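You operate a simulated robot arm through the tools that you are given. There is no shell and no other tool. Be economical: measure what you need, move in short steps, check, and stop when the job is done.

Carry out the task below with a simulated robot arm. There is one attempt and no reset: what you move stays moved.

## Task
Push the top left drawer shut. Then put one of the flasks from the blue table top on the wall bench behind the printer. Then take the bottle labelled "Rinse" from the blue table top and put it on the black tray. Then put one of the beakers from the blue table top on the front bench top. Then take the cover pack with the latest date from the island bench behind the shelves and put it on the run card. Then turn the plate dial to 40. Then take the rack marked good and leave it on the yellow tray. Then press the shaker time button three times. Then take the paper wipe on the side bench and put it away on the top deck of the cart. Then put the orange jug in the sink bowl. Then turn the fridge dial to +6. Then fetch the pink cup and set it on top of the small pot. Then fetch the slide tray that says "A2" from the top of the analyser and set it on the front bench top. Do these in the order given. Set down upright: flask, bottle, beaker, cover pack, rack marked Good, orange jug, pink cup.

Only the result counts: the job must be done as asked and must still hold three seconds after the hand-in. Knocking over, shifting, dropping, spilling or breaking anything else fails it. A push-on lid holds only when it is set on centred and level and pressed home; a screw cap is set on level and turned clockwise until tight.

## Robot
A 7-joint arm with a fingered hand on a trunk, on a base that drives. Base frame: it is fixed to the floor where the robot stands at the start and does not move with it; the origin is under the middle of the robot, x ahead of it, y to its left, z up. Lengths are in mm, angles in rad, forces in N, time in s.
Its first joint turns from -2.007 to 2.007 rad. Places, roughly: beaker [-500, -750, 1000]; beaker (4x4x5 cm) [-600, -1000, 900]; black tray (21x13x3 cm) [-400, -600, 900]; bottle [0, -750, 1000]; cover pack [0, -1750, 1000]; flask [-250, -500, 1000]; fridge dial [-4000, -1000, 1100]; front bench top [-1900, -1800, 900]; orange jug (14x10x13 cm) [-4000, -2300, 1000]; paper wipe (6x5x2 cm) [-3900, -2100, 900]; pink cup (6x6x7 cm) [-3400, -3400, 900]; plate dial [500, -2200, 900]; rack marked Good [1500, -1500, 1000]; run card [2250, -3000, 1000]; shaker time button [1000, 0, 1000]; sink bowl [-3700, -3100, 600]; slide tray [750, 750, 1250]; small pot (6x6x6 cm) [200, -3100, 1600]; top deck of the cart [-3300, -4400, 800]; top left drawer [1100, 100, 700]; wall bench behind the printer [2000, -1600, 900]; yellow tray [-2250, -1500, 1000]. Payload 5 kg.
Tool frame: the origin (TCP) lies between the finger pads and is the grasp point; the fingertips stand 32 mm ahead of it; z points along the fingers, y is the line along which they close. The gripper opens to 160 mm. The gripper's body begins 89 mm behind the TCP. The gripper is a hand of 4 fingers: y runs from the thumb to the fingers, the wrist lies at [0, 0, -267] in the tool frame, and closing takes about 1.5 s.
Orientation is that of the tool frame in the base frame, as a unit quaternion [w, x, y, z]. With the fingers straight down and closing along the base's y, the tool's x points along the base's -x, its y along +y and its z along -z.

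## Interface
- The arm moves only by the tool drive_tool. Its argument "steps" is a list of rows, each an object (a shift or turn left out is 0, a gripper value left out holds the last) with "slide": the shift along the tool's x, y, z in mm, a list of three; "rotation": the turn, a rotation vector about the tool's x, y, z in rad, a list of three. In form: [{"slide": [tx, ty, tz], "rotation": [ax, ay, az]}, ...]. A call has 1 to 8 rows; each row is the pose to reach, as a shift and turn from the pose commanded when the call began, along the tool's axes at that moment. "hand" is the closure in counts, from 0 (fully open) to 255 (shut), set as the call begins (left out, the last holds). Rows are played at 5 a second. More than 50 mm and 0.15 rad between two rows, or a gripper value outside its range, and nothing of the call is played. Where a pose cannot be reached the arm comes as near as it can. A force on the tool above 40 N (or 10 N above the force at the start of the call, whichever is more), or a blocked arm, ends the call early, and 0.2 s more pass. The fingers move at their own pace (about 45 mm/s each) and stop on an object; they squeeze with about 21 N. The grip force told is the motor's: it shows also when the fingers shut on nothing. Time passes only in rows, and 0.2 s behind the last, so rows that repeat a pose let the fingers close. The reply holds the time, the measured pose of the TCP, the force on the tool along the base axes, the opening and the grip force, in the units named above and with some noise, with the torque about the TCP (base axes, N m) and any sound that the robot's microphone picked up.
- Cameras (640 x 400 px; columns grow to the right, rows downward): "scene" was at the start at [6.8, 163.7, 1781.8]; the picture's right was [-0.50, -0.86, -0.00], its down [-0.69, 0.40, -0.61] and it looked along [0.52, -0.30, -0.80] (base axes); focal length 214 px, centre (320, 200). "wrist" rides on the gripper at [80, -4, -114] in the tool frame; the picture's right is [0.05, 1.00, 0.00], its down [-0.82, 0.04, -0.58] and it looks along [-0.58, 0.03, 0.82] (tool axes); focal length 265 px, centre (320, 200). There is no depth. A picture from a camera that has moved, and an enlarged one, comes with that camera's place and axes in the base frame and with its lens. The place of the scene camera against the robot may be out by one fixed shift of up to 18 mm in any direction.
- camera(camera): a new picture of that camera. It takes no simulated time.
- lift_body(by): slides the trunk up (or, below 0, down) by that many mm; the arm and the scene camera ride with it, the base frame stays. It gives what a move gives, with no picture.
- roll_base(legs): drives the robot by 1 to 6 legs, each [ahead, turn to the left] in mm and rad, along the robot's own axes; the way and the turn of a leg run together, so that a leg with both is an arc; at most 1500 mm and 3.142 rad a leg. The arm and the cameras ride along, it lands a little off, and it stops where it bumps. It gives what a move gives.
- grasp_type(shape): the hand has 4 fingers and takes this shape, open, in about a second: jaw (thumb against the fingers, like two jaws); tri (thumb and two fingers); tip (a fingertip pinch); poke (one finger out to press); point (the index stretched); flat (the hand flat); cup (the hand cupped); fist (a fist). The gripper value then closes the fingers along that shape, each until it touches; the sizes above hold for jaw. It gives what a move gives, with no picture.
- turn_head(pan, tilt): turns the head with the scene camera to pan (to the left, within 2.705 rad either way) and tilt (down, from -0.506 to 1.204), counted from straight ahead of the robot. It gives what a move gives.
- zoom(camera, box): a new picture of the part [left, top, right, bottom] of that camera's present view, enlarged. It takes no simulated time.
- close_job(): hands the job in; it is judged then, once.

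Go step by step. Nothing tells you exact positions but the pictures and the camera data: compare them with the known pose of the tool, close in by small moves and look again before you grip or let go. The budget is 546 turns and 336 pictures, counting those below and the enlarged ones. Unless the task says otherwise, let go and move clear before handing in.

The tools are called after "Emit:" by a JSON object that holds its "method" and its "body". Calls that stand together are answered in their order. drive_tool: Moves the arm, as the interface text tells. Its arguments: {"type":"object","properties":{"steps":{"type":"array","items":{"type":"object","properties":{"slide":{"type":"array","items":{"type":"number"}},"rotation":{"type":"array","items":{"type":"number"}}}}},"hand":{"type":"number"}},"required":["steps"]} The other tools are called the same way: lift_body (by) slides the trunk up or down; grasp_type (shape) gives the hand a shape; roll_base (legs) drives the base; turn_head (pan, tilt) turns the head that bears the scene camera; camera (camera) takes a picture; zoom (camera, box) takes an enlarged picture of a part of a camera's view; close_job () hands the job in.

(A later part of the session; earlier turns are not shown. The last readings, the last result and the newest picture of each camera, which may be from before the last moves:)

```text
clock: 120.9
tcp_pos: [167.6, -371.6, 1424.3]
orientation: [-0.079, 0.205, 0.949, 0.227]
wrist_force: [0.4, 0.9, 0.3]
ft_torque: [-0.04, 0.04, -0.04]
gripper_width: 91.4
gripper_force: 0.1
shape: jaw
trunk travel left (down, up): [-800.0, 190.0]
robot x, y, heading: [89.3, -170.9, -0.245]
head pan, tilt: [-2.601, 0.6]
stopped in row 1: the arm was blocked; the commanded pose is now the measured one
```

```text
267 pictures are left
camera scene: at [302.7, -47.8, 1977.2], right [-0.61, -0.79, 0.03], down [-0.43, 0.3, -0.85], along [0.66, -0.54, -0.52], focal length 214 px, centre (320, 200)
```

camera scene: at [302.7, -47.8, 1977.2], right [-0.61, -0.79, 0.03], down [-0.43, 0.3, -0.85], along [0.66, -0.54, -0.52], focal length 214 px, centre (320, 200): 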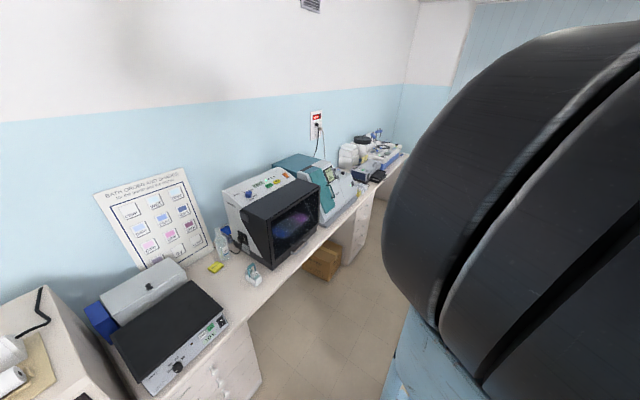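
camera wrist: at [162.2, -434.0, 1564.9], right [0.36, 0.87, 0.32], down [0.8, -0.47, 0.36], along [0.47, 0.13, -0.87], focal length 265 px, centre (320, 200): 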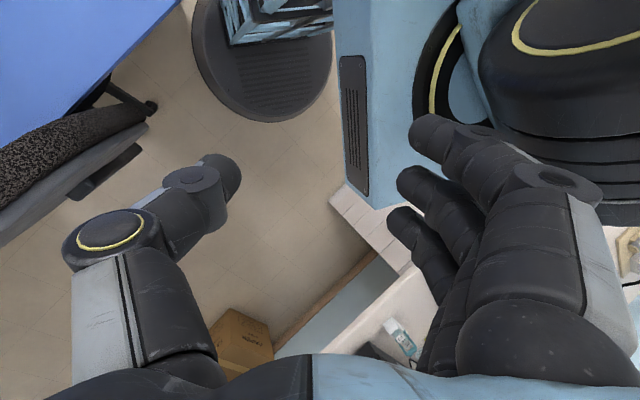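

The outward move was blocked. I'll try swinging the arm to the robot's right, away from the head.

Emit:
{"method": "camera", "body": {"camera": "wrist"}}

Emit:
{"method": "drive_tool", "body": {"steps": [{"slide": [-12, -34, -15]}, {"slide": [-24, -68, -30]}]}}

Emit:
{"method": "camera", "body": {"camera": "scene"}}

```text
266 pictures are left
camera wrist: at [99.3, -399.5, 1542.7], right [0.38, 0.83, 0.41], down [0.79, -0.52, 0.33], along [0.49, 0.2, -0.85], focal length 265 px, centre (320, 200)
```

wrist: 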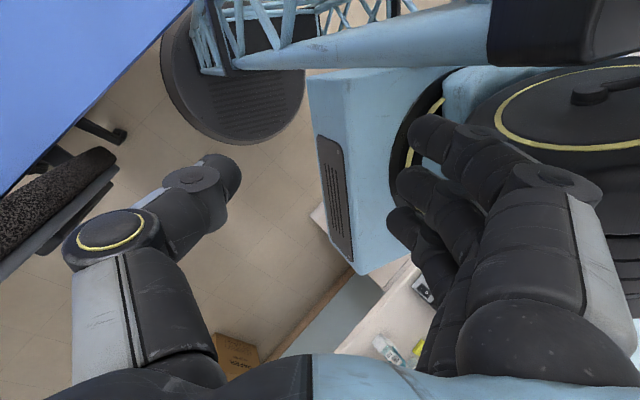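

```text
clock: 121.2
tcp_pos: [122.1, -376.1, 1419.6]
orientation: [-0.009, 0.269, 0.943, 0.195]
wrist_force: [196.5, -204.5, 40.9]
ft_torque: [14.13, 10.59, -10.68]
gripper_width: 89.2
gripper_force: 0.1
shape: jaw
trunk travel left (down, up): [-800.0, 190.0]
robot x, y, heading: [89.9, -168.2, -0.247]
head pan, tilt: [-2.601, 0.6]
stopped in row 1: the arm was blocked; the commanded pose is now the measured one
```

```text
265 pictures are left
camera scene: at [301.4, -33.4, 1968.8], right [-0.48, -0.88, 0.02], down [-0.54, 0.28, -0.8], along [0.69, -0.39, -0.61], focal length 214 px, centre (320, 200)
```

scene: 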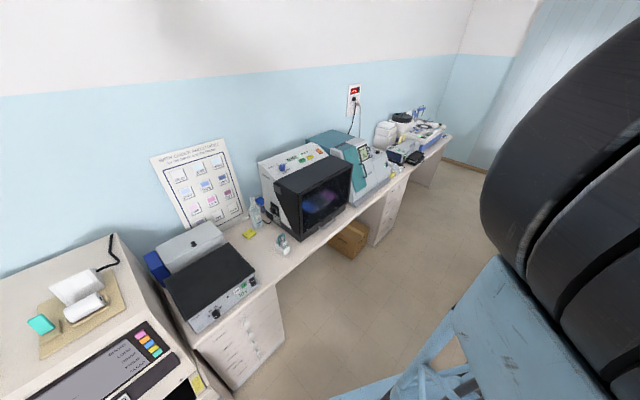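

I'll turn the head to its left, away from the elbow, to take the pressure off.

Emit:
{"method": "turn_head", "body": {"pan": 0.8, "tilt": 0.6}}

Emit:
{"method": "camera", "body": {"camera": "scene"}}

Emit:
{"method": "camera", "body": {"camera": "wrist"}}

```text
clock: 124.1
tcp_pos: [124.6, -376.8, 1420.3]
orientation: [-0.004, 0.275, 0.943, 0.188]
wrist_force: [205.8, -223.0, 25.9]
ft_torque: [18.45, 15.43, -10.21]
gripper_width: 91.6
gripper_force: 0.1
shape: jaw
trunk travel left (down, up): [-800.0, 190.0]
robot x, y, heading: [92.5, -168.2, -0.25]
head pan, tilt: [0.799, 0.6]
```

```text
264 pictures are left
camera scene: at [302.2, 54.6, 1968.2], right [0.53, -0.85, -0.05], down [-0.54, -0.28, -0.79], along [0.66, 0.45, -0.61], focal length 214 px, centre (320, 200)
```

scene: 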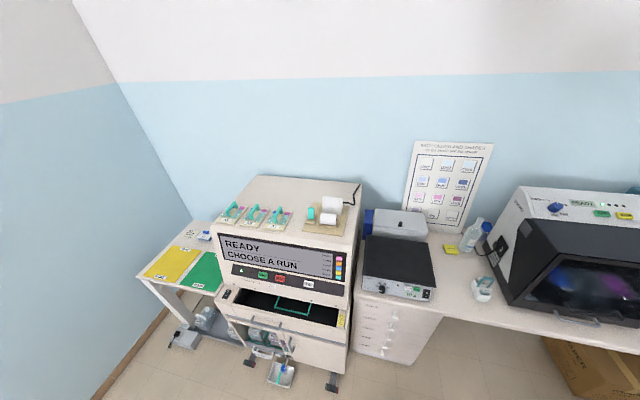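

```text
263 pictures are left
camera wrist: at [43.5, -380.0, 1534.8], right [0.47, 0.8, 0.36], down [0.66, -0.59, 0.46], along [0.58, 0.02, -0.81], focal length 265 px, centre (320, 200)
```

wrist: 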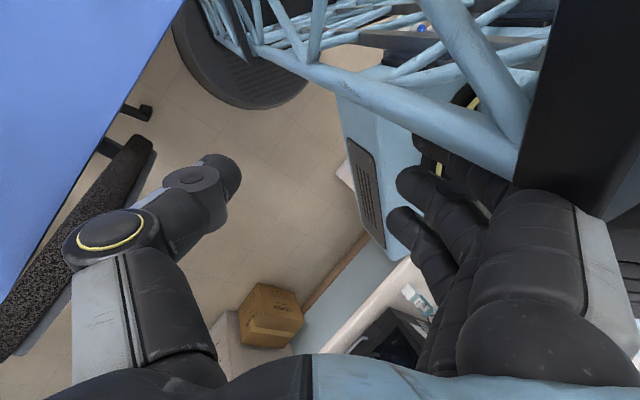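

The head is free now; my body seems pitched a few degrees and the hand is pressing my own upper arm. I'll move the hand outward, along the way it is being pushed.

Emit:
{"method": "drive_tool", "body": {"steps": [{"slide": [-41, -8, -8]}, {"slide": [-82, -16, -16]}, {"slide": [-123, -23, -23]}, {"slide": [-164, -31, -31]}, {"slide": [-205, -39, -39]}]}}

Emit:
{"method": "camera", "body": {"camera": "wrist"}}

Emit:
{"method": "turn_head", "body": {"pan": 0.2, "tilt": 1.1}}

Emit:
{"method": "camera", "body": {"camera": "scene"}}

```text
clock: 124.4
tcp_pos: [99.1, -395.4, 1410.0]
orientation: [0.087, 0.394, 0.899, 0.167]
wrist_force: [235.2, -116.8, 23.6]
ft_torque: [10.92, 18.49, -17.9]
gripper_width: 94.8
gripper_force: 0.0
shape: jaw
trunk travel left (down, up): [-800.0, 190.0]
robot x, y, heading: [91.2, -164.8, -0.239]
head pan, tilt: [0.799, 0.6]
stopped in row 1: the arm was blocked; the commanded pose is now the measured one
```

```text
262 pictures are left
camera wrist: at [9.7, -365.7, 1512.0], right [0.64, 0.67, 0.37], down [0.41, -0.71, 0.57], along [0.65, -0.22, -0.73], focal length 265 px, centre (320, 200)
```

wrist: 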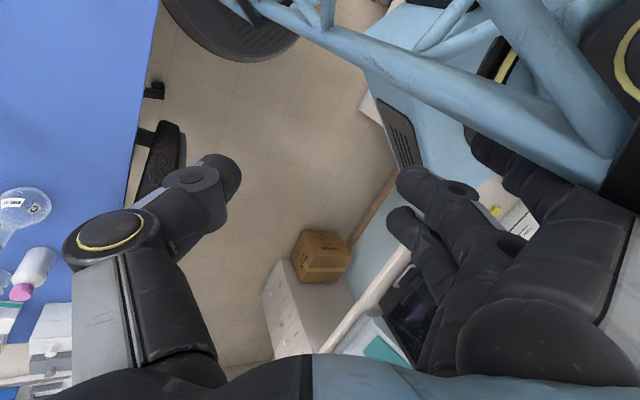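

```text
clock: 125.4
tcp_pos: [105.8, -391.9, 1411.5]
orientation: [0.085, 0.392, 0.901, 0.163]
wrist_force: [234.6, -118.5, 23.4]
ft_torque: [10.87, 18.26, -18.0]
gripper_width: 94.3
gripper_force: 0.0
shape: jaw
trunk travel left (down, up): [-800.0, 190.0]
robot x, y, heading: [88.8, -167.9, -0.242]
head pan, tilt: [0.201, 1.1]
```

```text
261 pictures are left
camera scene: at [286.2, 8.8, 1929.3], right [-0.04, -1.0, -0.01], down [-0.92, 0.04, -0.39], along [0.39, 0.0, -0.92], focal length 214 px, centre (320, 200)
```

scene: 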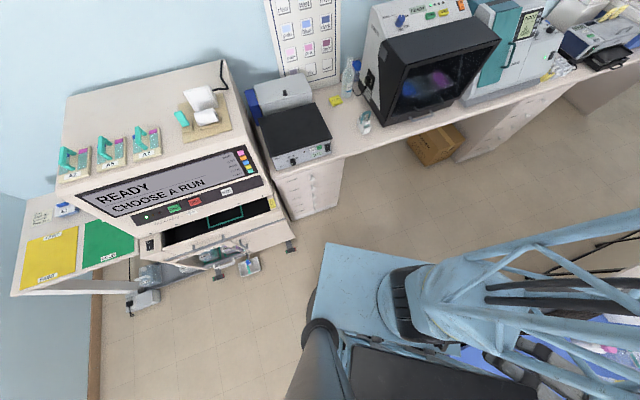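

The outer finger is caught on the upper arm's truss. I'll close the hand to free it.

Emit:
{"method": "drive_tool", "body": {"steps": [{"slide": [0, 0, 0]}, {"slide": [0, 0, 0]}, {"slide": [0, 0, 0]}, {"slide": [0, 0, 0]}, {"slide": [0, 0, 0]}], "hand": 255}}

Emit:
{"method": "camera", "body": {"camera": "wrist"}}

```text
clock: 125.8
tcp_pos: [37.4, -401.6, 1410.8]
orientation: [0.104, 0.508, 0.84, 0.16]
wrist_force: [113.9, -161.7, -3.4]
ft_torque: [2.65, 3.16, -20.08]
gripper_width: 77.3
gripper_force: 0.1
shape: jaw
trunk travel left (down, up): [-800.0, 190.0]
robot x, y, heading: [92.1, -167.5, -0.243]
head pan, tilt: [0.201, 1.1]
stopped in row 1: the arm was blocked; the commanded pose is now the measured one
```

```text
260 pictures are left
camera wrist: at [-42.2, -350.9, 1515.5], right [0.79, 0.48, 0.37], down [0.22, -0.8, 0.56], along [0.57, -0.36, -0.74], focal length 265 px, centre (320, 200)
```

wrist: 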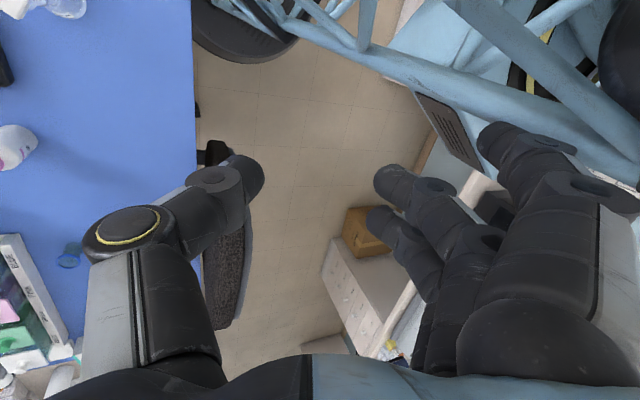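

The arm drifts even without a command, so the cause is my tilted base. I'll look down behind me, turning the head the free way.

Emit:
{"method": "turn_head", "body": {"pan": 2.5, "tilt": 1.15}}

Emit:
{"method": "camera", "body": {"camera": "scene"}}

```text
clock: 127.9
tcp_pos: [45.9, -396.1, 1413.4]
orientation: [0.106, 0.511, 0.838, 0.157]
wrist_force: [88.9, -179.9, 27.9]
ft_torque: [5.57, -0.02, -19.25]
gripper_width: 10.7
gripper_force: 20.9
shape: jaw
trunk travel left (down, up): [-800.0, 190.0]
robot x, y, heading: [89.9, -163.9, -0.239]
head pan, tilt: [2.499, 1.15]
```

```text
259 pictures are left
camera scene: at [181.8, 58.7, 1934.2], right [0.77, 0.64, -0.04], down [0.55, -0.7, -0.46], along [-0.32, 0.33, -0.89], focal length 214 px, centre (320, 200)
```

scene: 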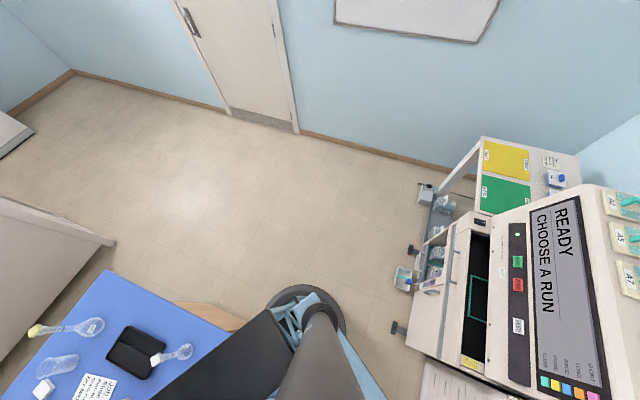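

The disc is beside the table's end panel. I'll try driving ahead a little, off the panel.

Emit:
{"method": "roll_base", "body": {"legs": [[80, 0.0]]}}

Emit:
{"method": "camera", "body": {"camera": "scene"}}

Emit:
{"method": "camera", "body": {"camera": "wrist"}}

```text
clock: 128.6
tcp_pos: [-83.0, -395.7, 1436.6]
orientation: [0.166, 0.698, 0.68, 0.154]
wrist_force: [-2.2, -7.0, 6.2]
ft_torque: [0.56, 0.04, 0.25]
gripper_width: 9.2
gripper_force: 20.9
shape: jaw
trunk travel left (down, up): [-800.0, 190.0]
robot x, y, heading: [101.0, -167.5, -0.25]
head pan, tilt: [2.499, 1.15]
stopped in leg 1: the robot was blocked; the commanded pose is now the measured one
```

```text
258 pictures are left
camera scene: at [143.8, 70.3, 1931.1], right [0.78, 0.63, -0.03], down [0.56, -0.7, -0.44], along [-0.3, 0.33, -0.9], focal length 214 px, centre (320, 200)
```

scene: 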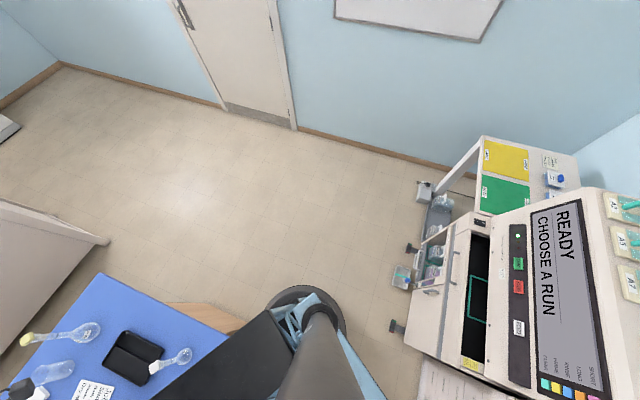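

```text
257 pictures are left
camera wrist: at [-134.8, -313.4, 1536.5], right [0.9, 0.03, 0.44], down [-0.24, -0.8, 0.54], along [0.37, -0.59, -0.71], focal length 265 px, centre (320, 200)
```

wrist: 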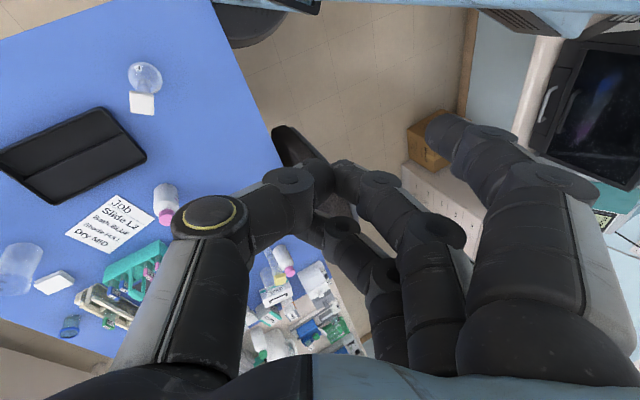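

The force is gone now. I'll move the hand outward over the table, well above it, and level the tool.

Emit:
{"method": "drive_tool", "body": {"steps": [{"slide": [-35, 1, 0], "rotation": [0.05, 0, 0]}, {"slide": [-70, 2, 0], "rotation": [0.1, 0, 0]}, {"slide": [-105, 2, 0], "rotation": [0.15, 0, 0]}, {"slide": [-140, 3, 0], "rotation": [0.22, 0, 0]}, {"slide": [-175, 3, 0], "rotation": [0.3, 0, 0]}, {"slide": [-210, 4, 0], "rotation": [0.4, 0, 0]}]}}

Emit:
{"method": "camera", "body": {"camera": "scene"}}

Emit:
{"method": "camera", "body": {"camera": "wrist"}}

```text
clock: 128.9
tcp_pos: [-146.2, -394.1, 1435.2]
orientation: [0.17, 0.737, 0.639, 0.139]
wrist_force: [-1.2, -1.8, 4.7]
ft_torque: [0.18, 0.21, -0.03]
gripper_width: 9.2
gripper_force: 21.2
shape: jaw
trunk travel left (down, up): [-800.0, 190.0]
robot x, y, heading: [103.1, -167.2, -0.25]
head pan, tilt: [2.499, 1.15]
stopped in row 1: the arm was blocked; the commanded pose is now the measured one
```

```text
256 pictures are left
camera scene: at [165.8, 63.1, 1931.2], right [0.78, 0.63, -0.03], down [0.55, -0.7, -0.45], along [-0.31, 0.33, -0.89], focal length 214 px, centre (320, 200)
```

scene: 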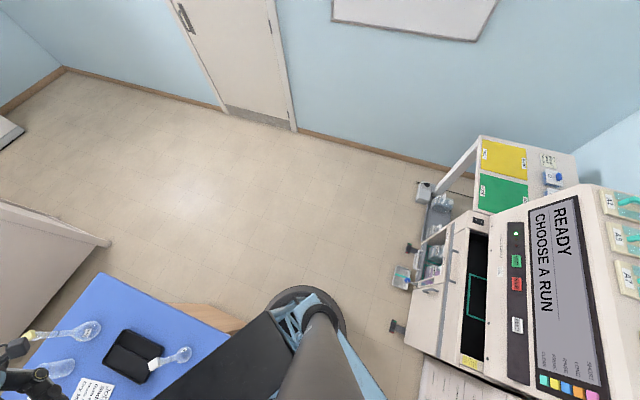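

```text
255 pictures are left
camera wrist: at [-187.4, -305.8, 1535.7], right [0.9, -0.07, 0.43], down [-0.32, -0.77, 0.55], along [0.29, -0.63, -0.72], focal length 265 px, centre (320, 200)
```

wrist: 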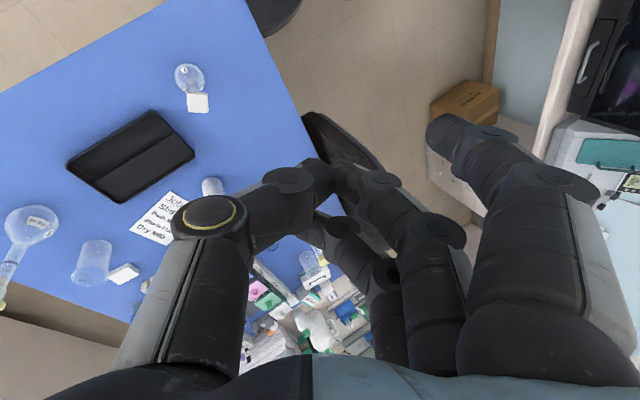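

Emit:
{"method": "turn_head", "body": {"pan": -0.3, "tilt": 0.9}}

Emit:
{"method": "camera", "body": {"camera": "scene"}}

```text
clock: 131.4
tcp_pos: [-148.9, -369.9, 1425.3]
orientation: [0.162, 0.726, 0.653, 0.144]
wrist_force: [0.0, 0.3, 0.3]
ft_torque: [-0.04, -0.01, -0.02]
gripper_width: 9.2
gripper_force: 21.0
shape: jaw
trunk travel left (down, up): [-800.0, 190.0]
robot x, y, heading: [101.0, -166.5, -0.245]
head pan, tilt: [-0.3, 0.901]
```

```text
254 pictures are left
camera scene: at [266.7, -17.7, 1941.1], right [-0.51, -0.86, 0.02], down [-0.7, 0.41, -0.58], along [0.49, -0.31, -0.82], focal length 214 px, centre (320, 200)
```

scene: 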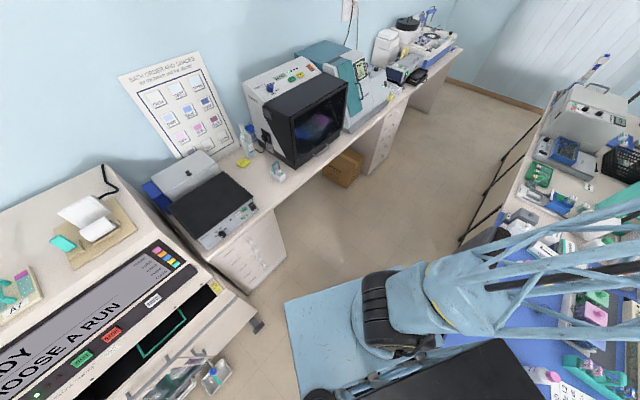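

I see: my mast (the black-topped box on my right rear) was pressed against the table corner, tipping me. Each forward attempt gains a little, so I'll keep easing forward.

Emit:
{"method": "roll_base", "body": {"legs": [[150, 0.0]]}}

Emit:
{"method": "roll_base", "body": {"legs": [[150, 0.0]]}}

Emit:
{"method": "camera", "body": {"camera": "scene"}}

```text
clock: 132.1
tcp_pos: [-253.5, -410.7, 1375.6]
orientation: [0.163, 0.724, 0.64, 0.201]
wrist_force: [-4.3, -1.9, -3.3]
ft_torque: [0.22, -0.51, 0.1]
gripper_width: 9.3
gripper_force: 21.1
shape: jaw
trunk travel left (down, up): [-800.0, 190.0]
robot x, y, heading: [114.5, -169.5, -0.252]
head pan, tilt: [-0.3, 0.901]
stopped in leg 1: the robot was blocked; the commanded pose is now the measured one
```

```text
clock: 132.9
tcp_pos: [-303.0, -445.8, 1337.0]
orientation: [0.162, 0.702, 0.654, 0.232]
wrist_force: [-3.5, -1.7, -1.6]
ft_torque: [0.17, -0.36, 0.08]
gripper_width: 8.9
gripper_force: 21.4
shape: jaw
trunk travel left (down, up): [-800.0, 190.0]
robot x, y, heading: [121.5, -165.8, -0.248]
head pan, tilt: [-0.3, 0.901]
stopped in leg 1: the robot was blocked; the commanded pose is now the measured one
```

```text
253 pictures are left
camera scene: at [218.4, 13.7, 1936.2], right [-0.52, -0.85, 0.01], down [-0.68, 0.4, -0.61], along [0.52, -0.33, -0.79], focal length 214 px, centre (320, 200)
```

scene: 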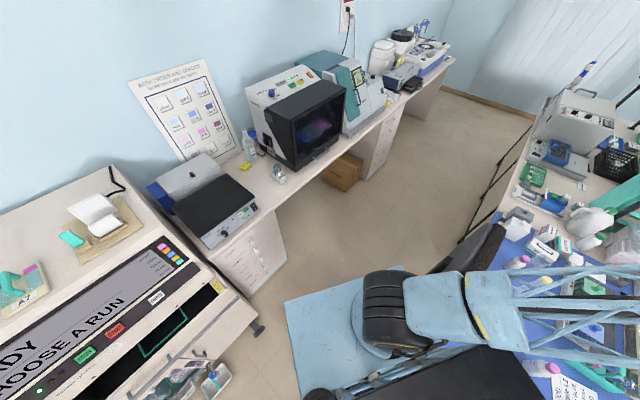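

Nearly level again. Now I'll bring the arm up and out toward the front-right, away from the table.

Emit:
{"method": "drive_tool", "body": {"steps": [{"slide": [-32, 33, -10]}, {"slide": [-64, 66, -20]}, {"slide": [-96, 98, -30]}, {"slide": [-128, 130, -40]}]}}

Emit:
{"method": "camera", "body": {"camera": "scene"}}

```text
clock: 133.9
tcp_pos: [-227.8, -561.2, 1432.6]
orientation: [0.165, 0.724, 0.632, 0.224]
wrist_force: [0.8, -0.6, 0.2]
ft_torque: [0.0, 0.07, 0.0]
gripper_width: 9.2
gripper_force: 21.0
shape: jaw
trunk travel left (down, up): [-800.0, 190.0]
robot x, y, heading: [124.8, -169.2, -0.252]
head pan, tilt: [-0.3, 0.901]
```

```text
252 pictures are left
camera scene: at [233.3, 17.6, 1935.6], right [-0.52, -0.85, 0.02], down [-0.68, 0.41, -0.61], along [0.51, -0.33, -0.79], focal length 214 px, centre (320, 200)
```

scene: 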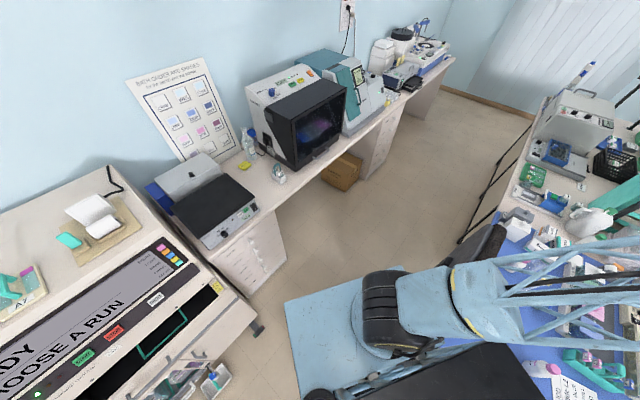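

The arm obeys again. I'm swinging it on around to the front, levelling the tool as it goes.

Emit:
{"method": "drive_tool", "body": {"steps": [{"slide": [-16, 35, 13], "rotation": [0.06, 0, 0]}, {"slide": [-31, 70, 27], "rotation": [0.12, 0, 0]}, {"slide": [-47, 105, 40], "rotation": [0.18, 0, 0]}, {"slide": [-62, 140, 53], "rotation": [0.24, 0, 0]}, {"slide": [-78, 174, 67], "rotation": [0.31, 0, 0]}, {"slide": [-94, 209, 80], "rotation": [0.38, 0, 0]}, {"slide": [-109, 244, 94], "rotation": [0.45, 0, 0]}, {"slide": [-125, 279, 107], "rotation": [0.52, 0, 0]}]}}

Emit:
{"method": "camera", "body": {"camera": "scene"}}

Emit:
{"method": "camera", "body": {"camera": "wrist"}}

```text
clock: 135.7
tcp_pos: [47.9, -721.0, 1472.1]
orientation: [-0.027, 0.742, 0.668, 0.051]
wrist_force: [1.0, 0.3, -0.2]
ft_torque: [0.04, -0.04, 0.01]
gripper_width: 9.4
gripper_force: 20.3
shape: jaw
trunk travel left (down, up): [-800.0, 190.0]
robot x, y, heading: [118.5, -170.8, -0.248]
head pan, tilt: [-0.3, 0.901]
```

```text
251 pictures are left
camera scene: at [233.0, 14.2, 1936.2], right [-0.52, -0.85, 0.02], down [-0.68, 0.41, -0.61], along [0.51, -0.33, -0.8], focal length 214 px, centre (320, 200)
```

scene: 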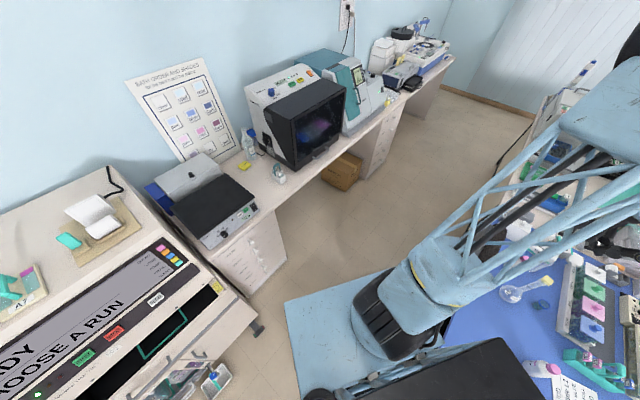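

```text
250 pictures are left
camera wrist: at [47.1, -654.7, 1593.7], right [1.0, -0.06, 0.03], down [-0.06, -0.87, 0.48], along [0.0, -0.48, -0.88], focal length 265 px, centre (320, 200)
```

wrist: 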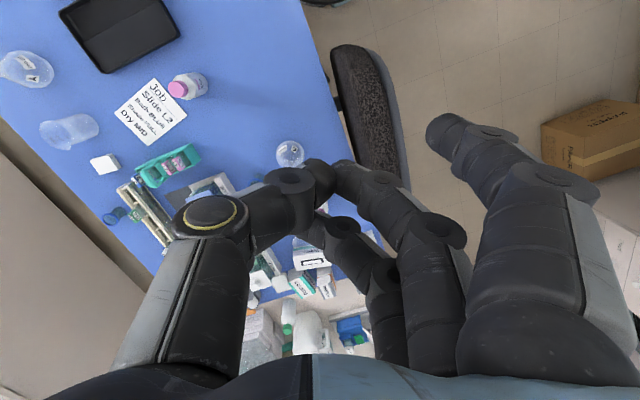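

Good, the arm is upright again and the table items still stand. Driving forward to clear the table corner.

Emit:
{"method": "roll_base", "body": {"legs": [[150, 0.0]]}}

Emit:
{"method": "camera", "body": {"camera": "scene"}}

```text
clock: 136.3
tcp_pos: [-28.0, -738.8, 1446.9]
orientation: [-0.014, 0.742, 0.666, 0.074]
wrist_force: [-3.9, -1.2, -1.0]
ft_torque: [0.2, -0.28, 0.0]
gripper_width: 9.0
gripper_force: 21.5
shape: jaw
trunk travel left (down, up): [-800.0, 190.0]
robot x, y, heading: [128.5, -171.8, -0.255]
head pan, tilt: [-0.3, 0.901]
stopped in leg 1: the robot was blocked; the commanded pose is now the measured one
```

```text
249 pictures are left
camera scene: at [212.8, 9.4, 1936.4], right [-0.53, -0.85, 0.01], down [-0.67, 0.41, -0.62], along [0.52, -0.33, -0.79], focal length 214 px, centre (320, 200)
```

scene: 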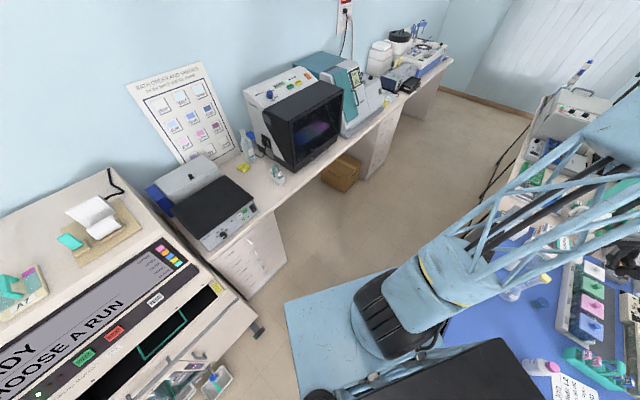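

Emit:
{"method": "roll_base", "body": {"legs": [[0, 0.2]]}}

Emit:
{"method": "camera", "body": {"camera": "scene"}}

```text
clock: 137.5
tcp_pos: [104.7, -750.9, 1451.5]
orientation: [-0.021, 0.668, 0.741, 0.069]
wrist_force: [0.4, 0.8, -0.9]
ft_torque: [-0.06, -0.08, -0.02]
gripper_width: 9.2
gripper_force: 20.9
shape: jaw
trunk travel left (down, up): [-800.0, 190.0]
robot x, y, heading: [127.7, -170.6, -0.038]
head pan, tilt: [-0.3, 0.901]
```

```text
248 pictures are left
camera scene: at [154.1, 15.2, 1933.5], right [-0.33, -0.94, 0.0], down [-0.74, 0.26, -0.62], along [0.58, -0.21, -0.78], focal length 214 px, centre (320, 200)
```

scene: 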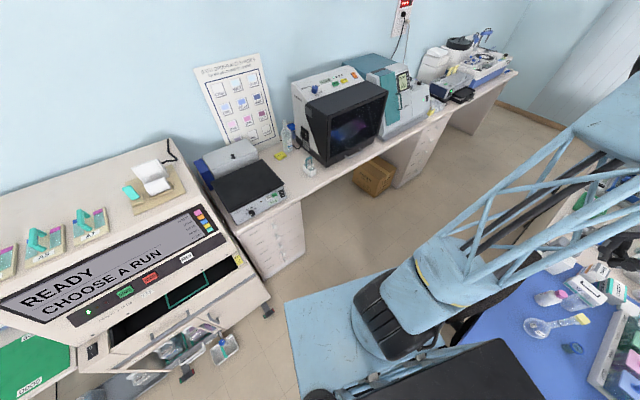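

I'm level and free. I'll take a path well clear of the corner and come to the front side of the blue table.

Emit:
{"method": "roll_base", "body": {"legs": [[0, 1.24], [300, 0]]}}

Emit:
{"method": "roll_base", "body": {"legs": [[0, -1.14]]}}

```text
clock: 142.8
tcp_pos: [784.9, -111.9, 1450.2]
orientation: [-0.059, 0.117, 0.99, 0.044]
wrist_force: [0.2, 0.2, 0.2]
ft_torque: [-0.04, 0.03, -0.01]
gripper_width: 9.1
gripper_force: 20.7
shape: jaw
trunk travel left (down, up): [-800.0, 190.0]
robot x, y, heading: [240.7, 108.1, 1.188]
head pan, tilt: [-0.3, 0.901]
```

```text
clock: 146.2
tcp_pos: [261.0, -478.6, 1450.3]
orientation: [-0.025, 0.636, 0.768, 0.07]
wrist_force: [-0.5, 0.2, -0.3]
ft_torque: [-0.01, -0.01, 0.02]
gripper_width: 9.0
gripper_force: 21.3
shape: jaw
trunk travel left (down, up): [-800.0, 190.0]
robot x, y, heading: [236.3, 111.5, 0.045]
head pan, tilt: [-0.3, 0.901]
```

Emit:
{"method": "roll_base", "body": {"legs": [[-777, 0], [0, -1.3]]}}

Emit:
{"method": "turn_head", "body": {"pan": 0.1, "tilt": 0.8}}

Emit:
{"method": "camera", "body": {"camera": "scene"}}

```text
clock: 153.7
tcp_pos: [-1086.7, -92.8, 1451.4]
orientation: [0.023, 0.972, 0.225, 0.07]
wrist_force: [-0.9, 1.3, 0.9]
ft_torque: [-0.01, 0.04, 0.01]
gripper_width: 9.2
gripper_force: 20.5
shape: jaw
trunk travel left (down, up): [-800.0, 190.0]
robot x, y, heading: [-525.6, 83.1, -1.266]
head pan, tilt: [-0.3, 0.901]
```

```text
clock: 154.5
tcp_pos: [-1087.1, -93.6, 1449.6]
orientation: [0.022, 0.972, 0.224, 0.071]
wrist_force: [0.3, -0.3, -0.2]
ft_torque: [0.0, 0.0, -0.01]
gripper_width: 9.2
gripper_force: 20.9
shape: jaw
trunk travel left (down, up): [-800.0, 190.0]
robot x, y, heading: [-526.7, 85.8, -1.26]
head pan, tilt: [0.099, 0.799]
```

```text
247 pictures are left
camera scene: at [-316.9, 126.2, 1941.2], right [-0.92, -0.4, 0.0], down [-0.28, 0.66, -0.7], along [0.28, -0.64, -0.72], focal length 214 px, centre (320, 200)
```

scene: 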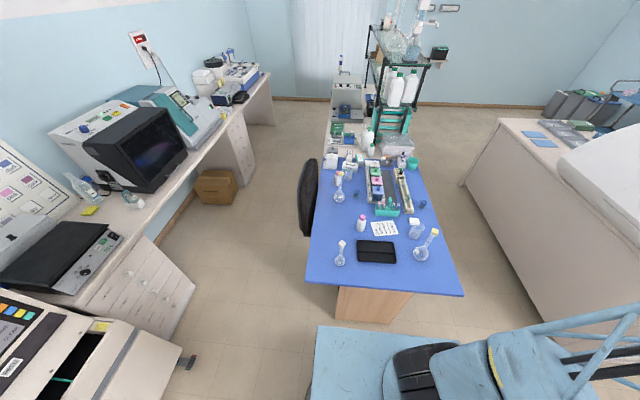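

The table is fully in view and undisturbed. I'll zoom in for the labels and positions.

Emit:
{"method": "zoom", "body": {"camera": "scene", "box": [300, 150, 460, 290]}}

Emit:
{"method": "zoom", "body": {"camera": "scene", "box": [330, 205, 400, 265]}}

```text
2.86 times, centred on (380, 220) of scene
camera zoom: at [-316.9, 126.2, 1941.2], right [-0.92, -0.4, 0.0], down [-0.28, 0.66, -0.7], along [0.28, -0.64, -0.72], focal length 613 px, centre (149, 143)
```

zoom: 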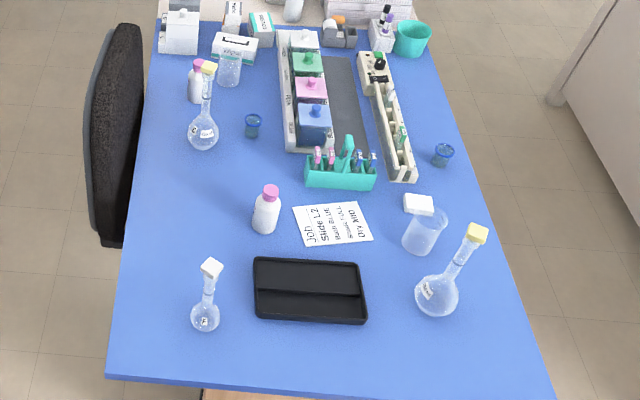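

```text
6.67 times, centred on (365, 235) of scene
camera zoom: at [-316.9, 126.2, 1941.2], right [-0.92, -0.4, 0.0], down [-0.28, 0.66, -0.7], along [0.28, -0.64, -0.72], focal length 1430 px, centre (20, -33)
```

zoom: 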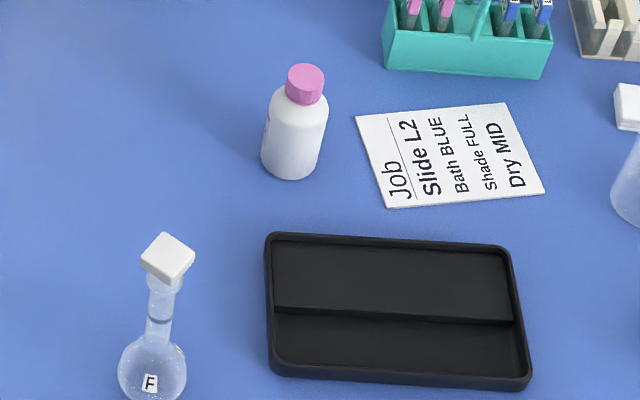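

The bottle by the tray stands near (-229, -690), tray centre near (-350, -575). I'll advance 80 mm, lower the trunk, level the tool and swing the arm to the front.

Emit:
{"method": "roll_base", "body": {"legs": [[80, 0]]}}

Emit:
{"method": "drive_tool", "body": {"steps": [{"slide": [13.2, 46, 5.2], "rotation": [0.04, -0.064, 0]}, {"slide": [26, 92, 10.4], "rotation": [0.075, -0.128, 0]}, {"slide": [40, 138, 15.6], "rotation": [0.075, -0.128, 0]}, {"slide": [53, 184, 21], "rotation": [0.075, -0.128, 0]}, {"slide": [66, 230, 26], "rotation": [0.075, -0.128, 0]}, {"slide": [79, 276, 31], "rotation": [0.075, -0.128, 0]}, {"slide": [92, 322, 36], "rotation": [0.075, -0.128, 0]}, {"slide": [106, 368, 41], "rotation": [0.075, -0.128, 0]}], "hand": 0}}

```text
clock: 155.6
tcp_pos: [-1063.4, -170.2, 1450.3]
orientation: [0.021, 0.971, 0.226, 0.07]
wrist_force: [-0.2, -0.3, 0.9]
ft_torque: [0.08, 0.03, 0.02]
gripper_width: 9.1
gripper_force: 21.1
shape: jaw
trunk travel left (down, up): [-800.0, 190.0]
robot x, y, heading: [-500.6, 8.5, -1.266]
head pan, tilt: [0.099, 0.799]
```

```text
clock: 157.4
tcp_pos: [-801.7, -452.8, 1451.3]
orientation: [0.0, 0.974, 0.226, -0.001]
wrist_force: [-0.1, -0.1, 0.0]
ft_torque: [-0.01, 0.04, 0.0]
gripper_width: 160.1
gripper_force: 0.0
shape: jaw
trunk travel left (down, up): [-800.0, 190.0]
robot x, y, heading: [-502.1, 10.4, -1.259]
head pan, tilt: [0.099, 0.799]
```

Emit:
{"method": "drive_tool", "body": {"steps": [{"slide": [26, 29.4, 0], "rotation": [0, 0, -0.093]}, {"slide": [52, 58.8, 0], "rotation": [0, 0, -0.186]}, {"slide": [78, 88, 0], "rotation": [0, 0, -0.279]}, {"slide": [104, 117.6, 0], "rotation": [0, 0, -0.372]}, {"slide": [130, 147, 0], "rotation": [0, 0, -0.465]}, {"slide": [156, 176, 0], "rotation": [0, 0, -0.558]}, {"slide": [182, 206, 0], "rotation": [0, 0, -0.651]}, {"slide": [207.6, 235, 0], "rotation": [0, 0, -0.744]}]}}

Emit:
{"method": "drive_tool", "body": {"steps": [{"slide": [-1, 38, 0], "rotation": [0, 0, -0.093]}, {"slide": [-2, 76, 0], "rotation": [0, 0, -0.186]}, {"slide": [-3, 115, 0], "rotation": [0, 0, -0.279]}, {"slide": [-4, 153, 0], "rotation": [0, 0, -0.372]}, {"slide": [-5, 191, 0], "rotation": [0, 0, -0.465]}, {"slide": [-6, 230, 0], "rotation": [0, 0, -0.558]}, {"slide": [-6, 268, 0], "rotation": [0, 0, -0.651]}, {"slide": [-6.6, 306, 0], "rotation": [0, 0, -0.744]}]}}

Emit:
{"method": "lift_body", "body": {"by": -300}}

Emit:
{"method": "camera", "body": {"camera": "wrist"}}

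Emit:
{"method": "camera", "body": {"camera": "scene"}}

```text
clock: 159.2
tcp_pos: [-510.8, -571.7, 1449.1]
orientation: [-0.001, 0.825, 0.565, -0.001]
wrist_force: [-0.6, 0.3, 0.5]
ft_torque: [0.05, 0.02, -0.01]
gripper_width: 159.9
gripper_force: 0.1
shape: jaw
trunk travel left (down, up): [-800.0, 190.0]
robot x, y, heading: [-498.9, 10.6, -1.262]
head pan, tilt: [0.099, 0.799]
```

```text
clock: 161.0
tcp_pos: [-227.3, -691.0, 1448.8]
orientation: [0.0, 0.563, 0.827, -0.001]
wrist_force: [0.2, 0.7, 0.6]
ft_torque: [0.05, 0.04, -0.02]
gripper_width: 159.8
gripper_force: 0.1
shape: jaw
trunk travel left (down, up): [-800.0, 190.0]
robot x, y, heading: [-503.2, 8.8, -1.258]
head pan, tilt: [0.099, 0.799]
```

```text
clock: 164.0
tcp_pos: [-229.2, -690.7, 1149.7]
orientation: [-0.001, 0.563, 0.826, -0.001]
wrist_force: [0.2, 0.5, -0.5]
ft_torque: [-0.01, 0.01, 0.01]
gripper_width: 159.8
gripper_force: 0.2
shape: jaw
trunk travel left (down, up): [-500.0, 490.0]
robot x, y, heading: [-501.0, 9.2, -1.263]
head pan, tilt: [0.099, 0.799]
```

```text
244 pictures are left
camera wrist: at [-262.1, -617.9, 1264.1], right [0.91, 0.41, 0.0], down [0.34, -0.74, 0.58], along [0.24, -0.53, -0.82], focal length 265 px, centre (320, 200)
```

wrist: 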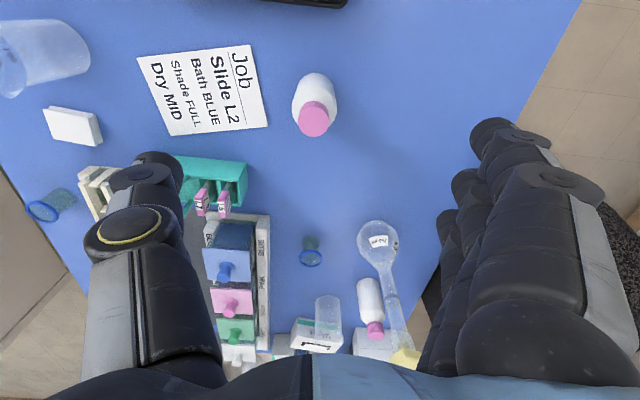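

```text
243 pictures are left
camera scene: at [-292.1, 50.9, 1641.2], right [-0.92, -0.4, 0.0], down [-0.29, 0.66, -0.7], along [0.28, -0.64, -0.72], focal length 214 px, centre (320, 200)
```

scene: 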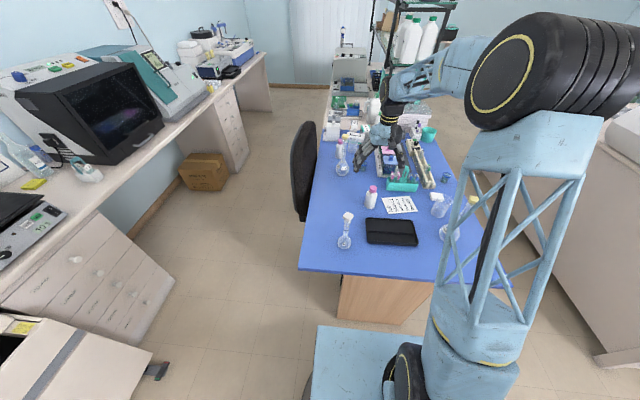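

The bottle cap is at about (-233, -702). I'll half-close the hand and lower around it.

Emit:
{"method": "drive_tool", "body": {"steps": [{"slide": [-9, -7, 0]}, {"slide": [-9, -7, 40]}, {"slide": [-9, -7, 80]}], "hand": 90}}

Emit:
{"method": "camera", "body": {"camera": "wrist"}}

```text
clock: 164.8
tcp_pos: [-230.9, -702.7, 1070.3]
orientation: [-0.001, 0.564, 0.826, 0.0]
wrist_force: [-0.3, -0.3, 0.4]
ft_torque: [0.02, 0.0, -0.03]
gripper_width: 103.8
gripper_force: 0.0
shape: jaw
trunk travel left (down, up): [-500.0, 490.0]
robot x, y, heading: [-503.0, 7.7, -1.257]
head pan, tilt: [0.099, 0.799]
```

```text
242 pictures are left
camera wrist: at [-264.9, -630.0, 1184.7], right [0.91, 0.41, 0.0], down [0.34, -0.74, 0.58], along [0.24, -0.53, -0.82], focal length 265 px, centre (320, 200)
```

wrist: 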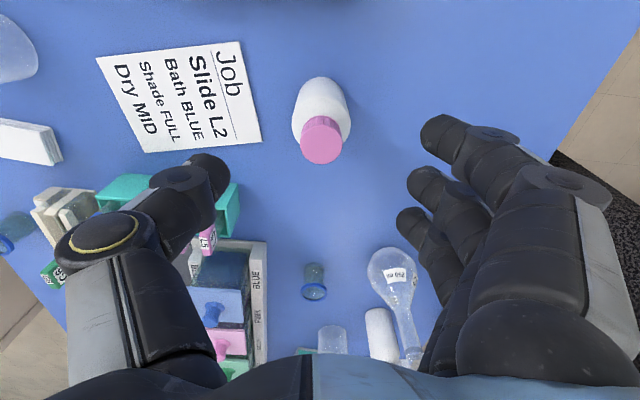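

Emit:
{"method": "drive_tool", "body": {"steps": [{"slide": [0, -1, 40]}, {"slide": [0, -1, 80]}, {"slide": [0, -1, 115]}, {"slide": [0, -1, 140]}]}}

Emit:
{"method": "drive_tool", "body": {"steps": [{"slide": [0, 0, 0]}, {"slide": [0, 0, 0]}, {"slide": [0, 0, 0]}, {"slide": [0, 0, 0]}, {"slide": [0, 0, 0]}], "hand": 255}}

Emit:
{"method": "camera", "body": {"camera": "wrist"}}

```text
clock: 165.8
tcp_pos: [-234.4, -703.4, 930.2]
orientation: [-0.001, 0.563, 0.827, -0.001]
wrist_force: [1.1, 0.3, -0.4]
ft_torque: [0.0, -0.03, -0.02]
gripper_width: 103.7
gripper_force: 0.0
shape: jaw
trunk travel left (down, up): [-500.0, 490.0]
robot x, y, heading: [-502.4, 9.6, -1.26]
head pan, tilt: [0.099, 0.799]
```

```text
clock: 167.0
tcp_pos: [-234.1, -702.6, 929.8]
orientation: [-0.001, 0.564, 0.826, -0.001]
wrist_force: [0.8, -0.4, -0.8]
ft_torque: [-0.02, 0.01, 0.02]
gripper_width: 35.4
gripper_force: 6.8
shape: jaw
trunk travel left (down, up): [-500.0, 490.0]
robot x, y, heading: [-503.3, 4.4, -1.258]
head pan, tilt: [0.099, 0.799]
```

```text
241 pictures are left
camera wrist: at [-266.7, -630.0, 1044.3], right [0.91, 0.41, 0.0], down [0.34, -0.74, 0.58], along [0.24, -0.53, -0.82], focal length 265 px, centre (320, 200)
```

wrist: 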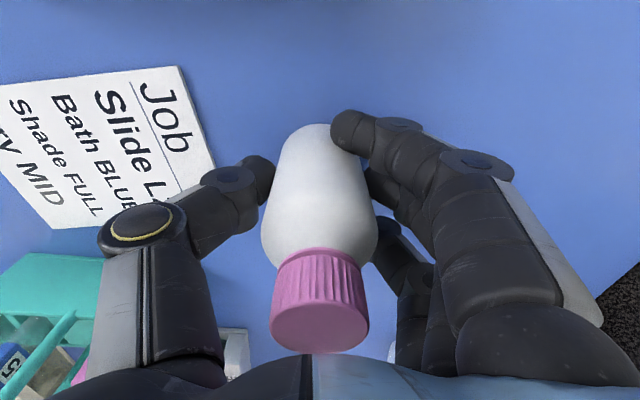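

Emit:
{"method": "drive_tool", "body": {"steps": [{"slide": [0, 0, 0]}, {"slide": [0, 0, 0]}, {"slide": [0, 0, 0]}]}}

Emit:
{"method": "drive_tool", "body": {"steps": [{"slide": [0, 0, -15]}, {"slide": [0, 0, -50]}, {"slide": [0, 0, -90]}, {"slide": [0, 0, -130]}]}}

Emit:
{"method": "camera", "body": {"camera": "wrist"}}

Emit:
{"method": "camera", "body": {"camera": "scene"}}

```text
clock: 167.8
tcp_pos: [-233.6, -702.1, 930.0]
orientation: [-0.001, 0.564, 0.826, -0.001]
wrist_force: [-0.4, 0.0, 0.1]
ft_torque: [0.03, -0.04, 0.03]
gripper_width: 33.6
gripper_force: 21.2
shape: jaw
trunk travel left (down, up): [-500.0, 490.0]
robot x, y, heading: [-508.5, 11.4, -1.259]
head pan, tilt: [0.099, 0.799]
```

```text
clock: 168.8
tcp_pos: [-234.4, -703.7, 1059.2]
orientation: [0.0, 0.563, 0.826, -0.001]
wrist_force: [-0.5, 0.3, -1.2]
ft_torque: [-0.02, -0.01, 0.01]
gripper_width: 33.4
gripper_force: 20.9
shape: jaw
trunk travel left (down, up): [-500.0, 490.0]
robot x, y, heading: [-503.1, 9.6, -1.26]
head pan, tilt: [0.099, 0.799]
```

```text
240 pictures are left
camera wrist: at [-266.9, -630.6, 1174.3], right [0.91, 0.41, 0.0], down [0.34, -0.74, 0.58], along [0.24, -0.53, -0.82], focal length 265 px, centre (320, 200)
```

wrist: 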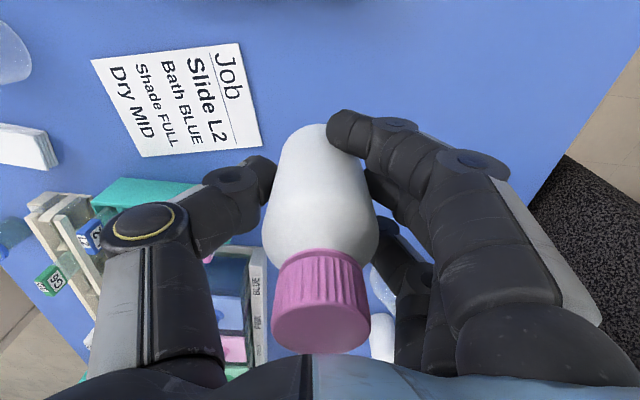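

```text
239 pictures are left
camera scene: at [-292.1, 51.0, 1641.1], right [-0.92, -0.4, 0.0], down [-0.29, 0.66, -0.7], along [0.28, -0.64, -0.72], focal length 214 px, centre (320, 200)
```

scene: 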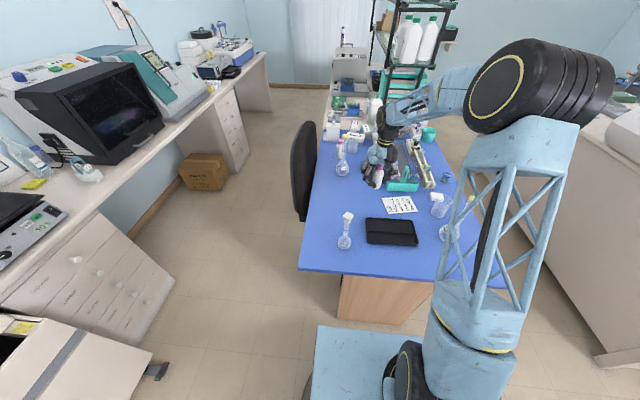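

The bottle is held upright. I'm moving it above the tray and looking down.

Emit:
{"method": "drive_tool", "body": {"steps": [{"slide": [35, -18, -20]}, {"slide": [69, -35, -40]}, {"slide": [104, -53, -40]}, {"slide": [138, -70, -40]}]}}

Emit:
{"method": "camera", "body": {"camera": "wrist"}}

Emit:
{"method": "zoom", "body": {"camera": "scene", "box": [330, 150, 450, 260]}}

```text
clock: 169.8
tcp_pos: [-347.9, -601.0, 1101.2]
orientation: [0.001, 0.564, 0.826, -0.002]
wrist_force: [0.2, -0.4, -1.7]
ft_torque: [0.01, 0.01, 0.0]
gripper_width: 33.5
gripper_force: 20.2
shape: jaw
trunk travel left (down, up): [-500.0, 490.0]
robot x, y, heading: [-500.5, 5.9, -1.257]
head pan, tilt: [0.099, 0.799]
```

```text
238 pictures are left
camera wrist: at [-381.3, -527.6, 1214.8], right [0.91, 0.41, 0.0], down [0.34, -0.74, 0.58], along [0.24, -0.53, -0.82], focal length 265 px, centre (320, 200)
```

wrist: 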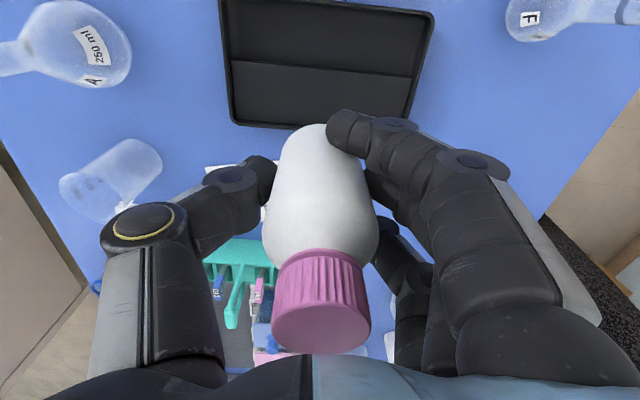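

```text
3.64 times, centred on (390, 205) of scene
camera zoom: at [-292.5, 51.4, 1641.2], right [-0.92, -0.4, 0.0], down [-0.29, 0.66, -0.7], along [0.28, -0.64, -0.72], focal length 780 px, centre (66, 182)
```

zoom: 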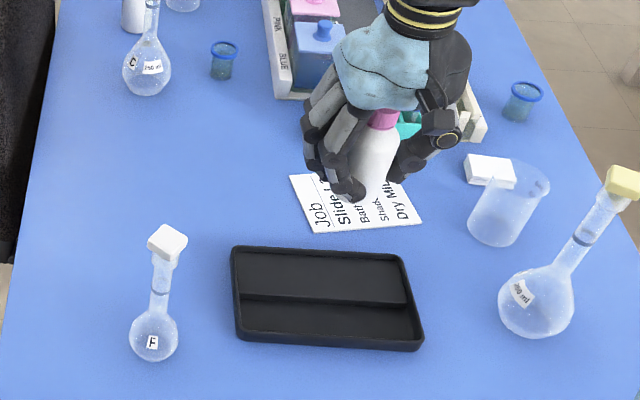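

Emit:
{"method": "zoom", "body": {"camera": "scene", "box": [360, 210, 424, 250]}}

Emit:
{"method": "zoom", "body": {"camera": "wrist", "box": [200, 0, 440, 140]}}

```text
10.00 times, centred on (392, 230) of scene
camera zoom: at [-292.5, 51.4, 1641.2], right [-0.92, -0.4, 0.0], down [-0.29, 0.66, -0.7], along [0.28, -0.64, -0.72], focal length 2145 px, centre (-400, -100)
```

zoom: 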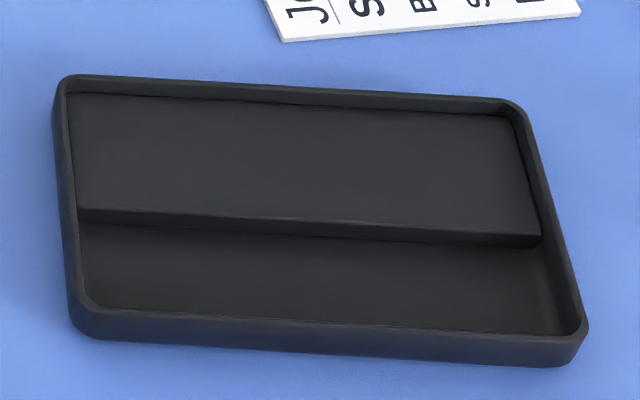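

```text
2.67 times, centred on (320, 70) of wrist
camera zoom: at [-381.3, -527.6, 1214.8], right [0.91, 0.41, 0.0], down [0.34, -0.74, 0.58], along [0.24, -0.53, -0.82], focal length 708 px, centre (320, 547)
```

zoom: 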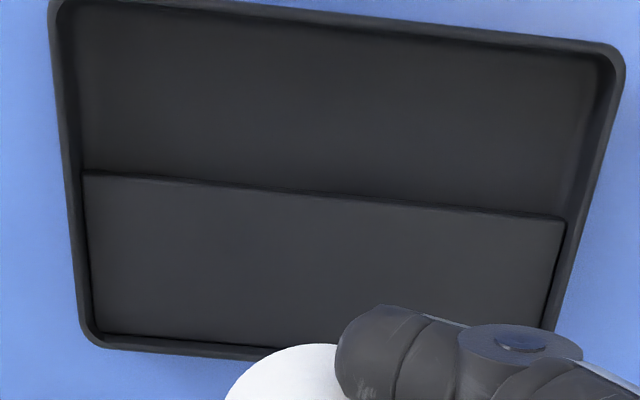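

The tray floor has two flat levels; the far half is the raised one and I'm right above its middle. Lowering.

Emit:
{"method": "drive_tool", "body": {"steps": [{"slide": [-3, -2, 40]}, {"slide": [-3, -2, 80]}, {"slide": [-3, -2, 115]}, {"slide": [-3, -2, 138]}]}}

Emit:
{"method": "camera", "body": {"camera": "wrist"}}

Emit:
{"method": "zoom", "body": {"camera": "scene", "box": [340, 180, 440, 260]}}

```text
clock: 170.8
tcp_pos: [-348.6, -605.1, 962.9]
orientation: [0.001, 0.564, 0.826, -0.001]
wrist_force: [-0.2, -0.6, -1.5]
ft_torque: [0.01, -0.03, -0.01]
gripper_width: 33.4
gripper_force: 20.8
shape: jaw
trunk travel left (down, up): [-500.0, 490.0]
robot x, y, heading: [-501.5, 8.5, -1.262]
head pan, tilt: [0.099, 0.799]
```

```text
234 pictures are left
camera wrist: at [-381.7, -530.7, 1075.7], right [0.91, 0.41, 0.0], down [0.34, -0.74, 0.58], along [0.24, -0.53, -0.82], focal length 265 px, centre (320, 200)
```

wrist: 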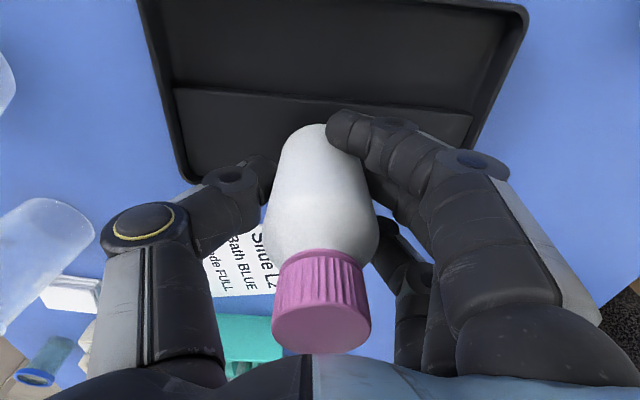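

```text
5.00 times, centred on (390, 220) of scene
camera zoom: at [-292.1, 50.3, 1641.1], right [-0.92, -0.4, 0.0], down [-0.29, 0.66, -0.7], along [0.28, -0.64, -0.72], focal length 1072 px, centre (-30, 100)
```

zoom: 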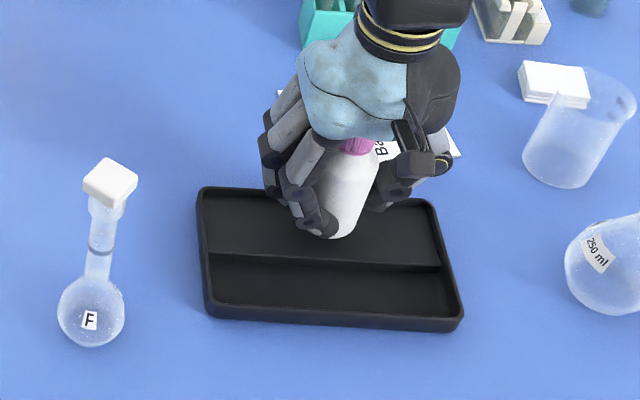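

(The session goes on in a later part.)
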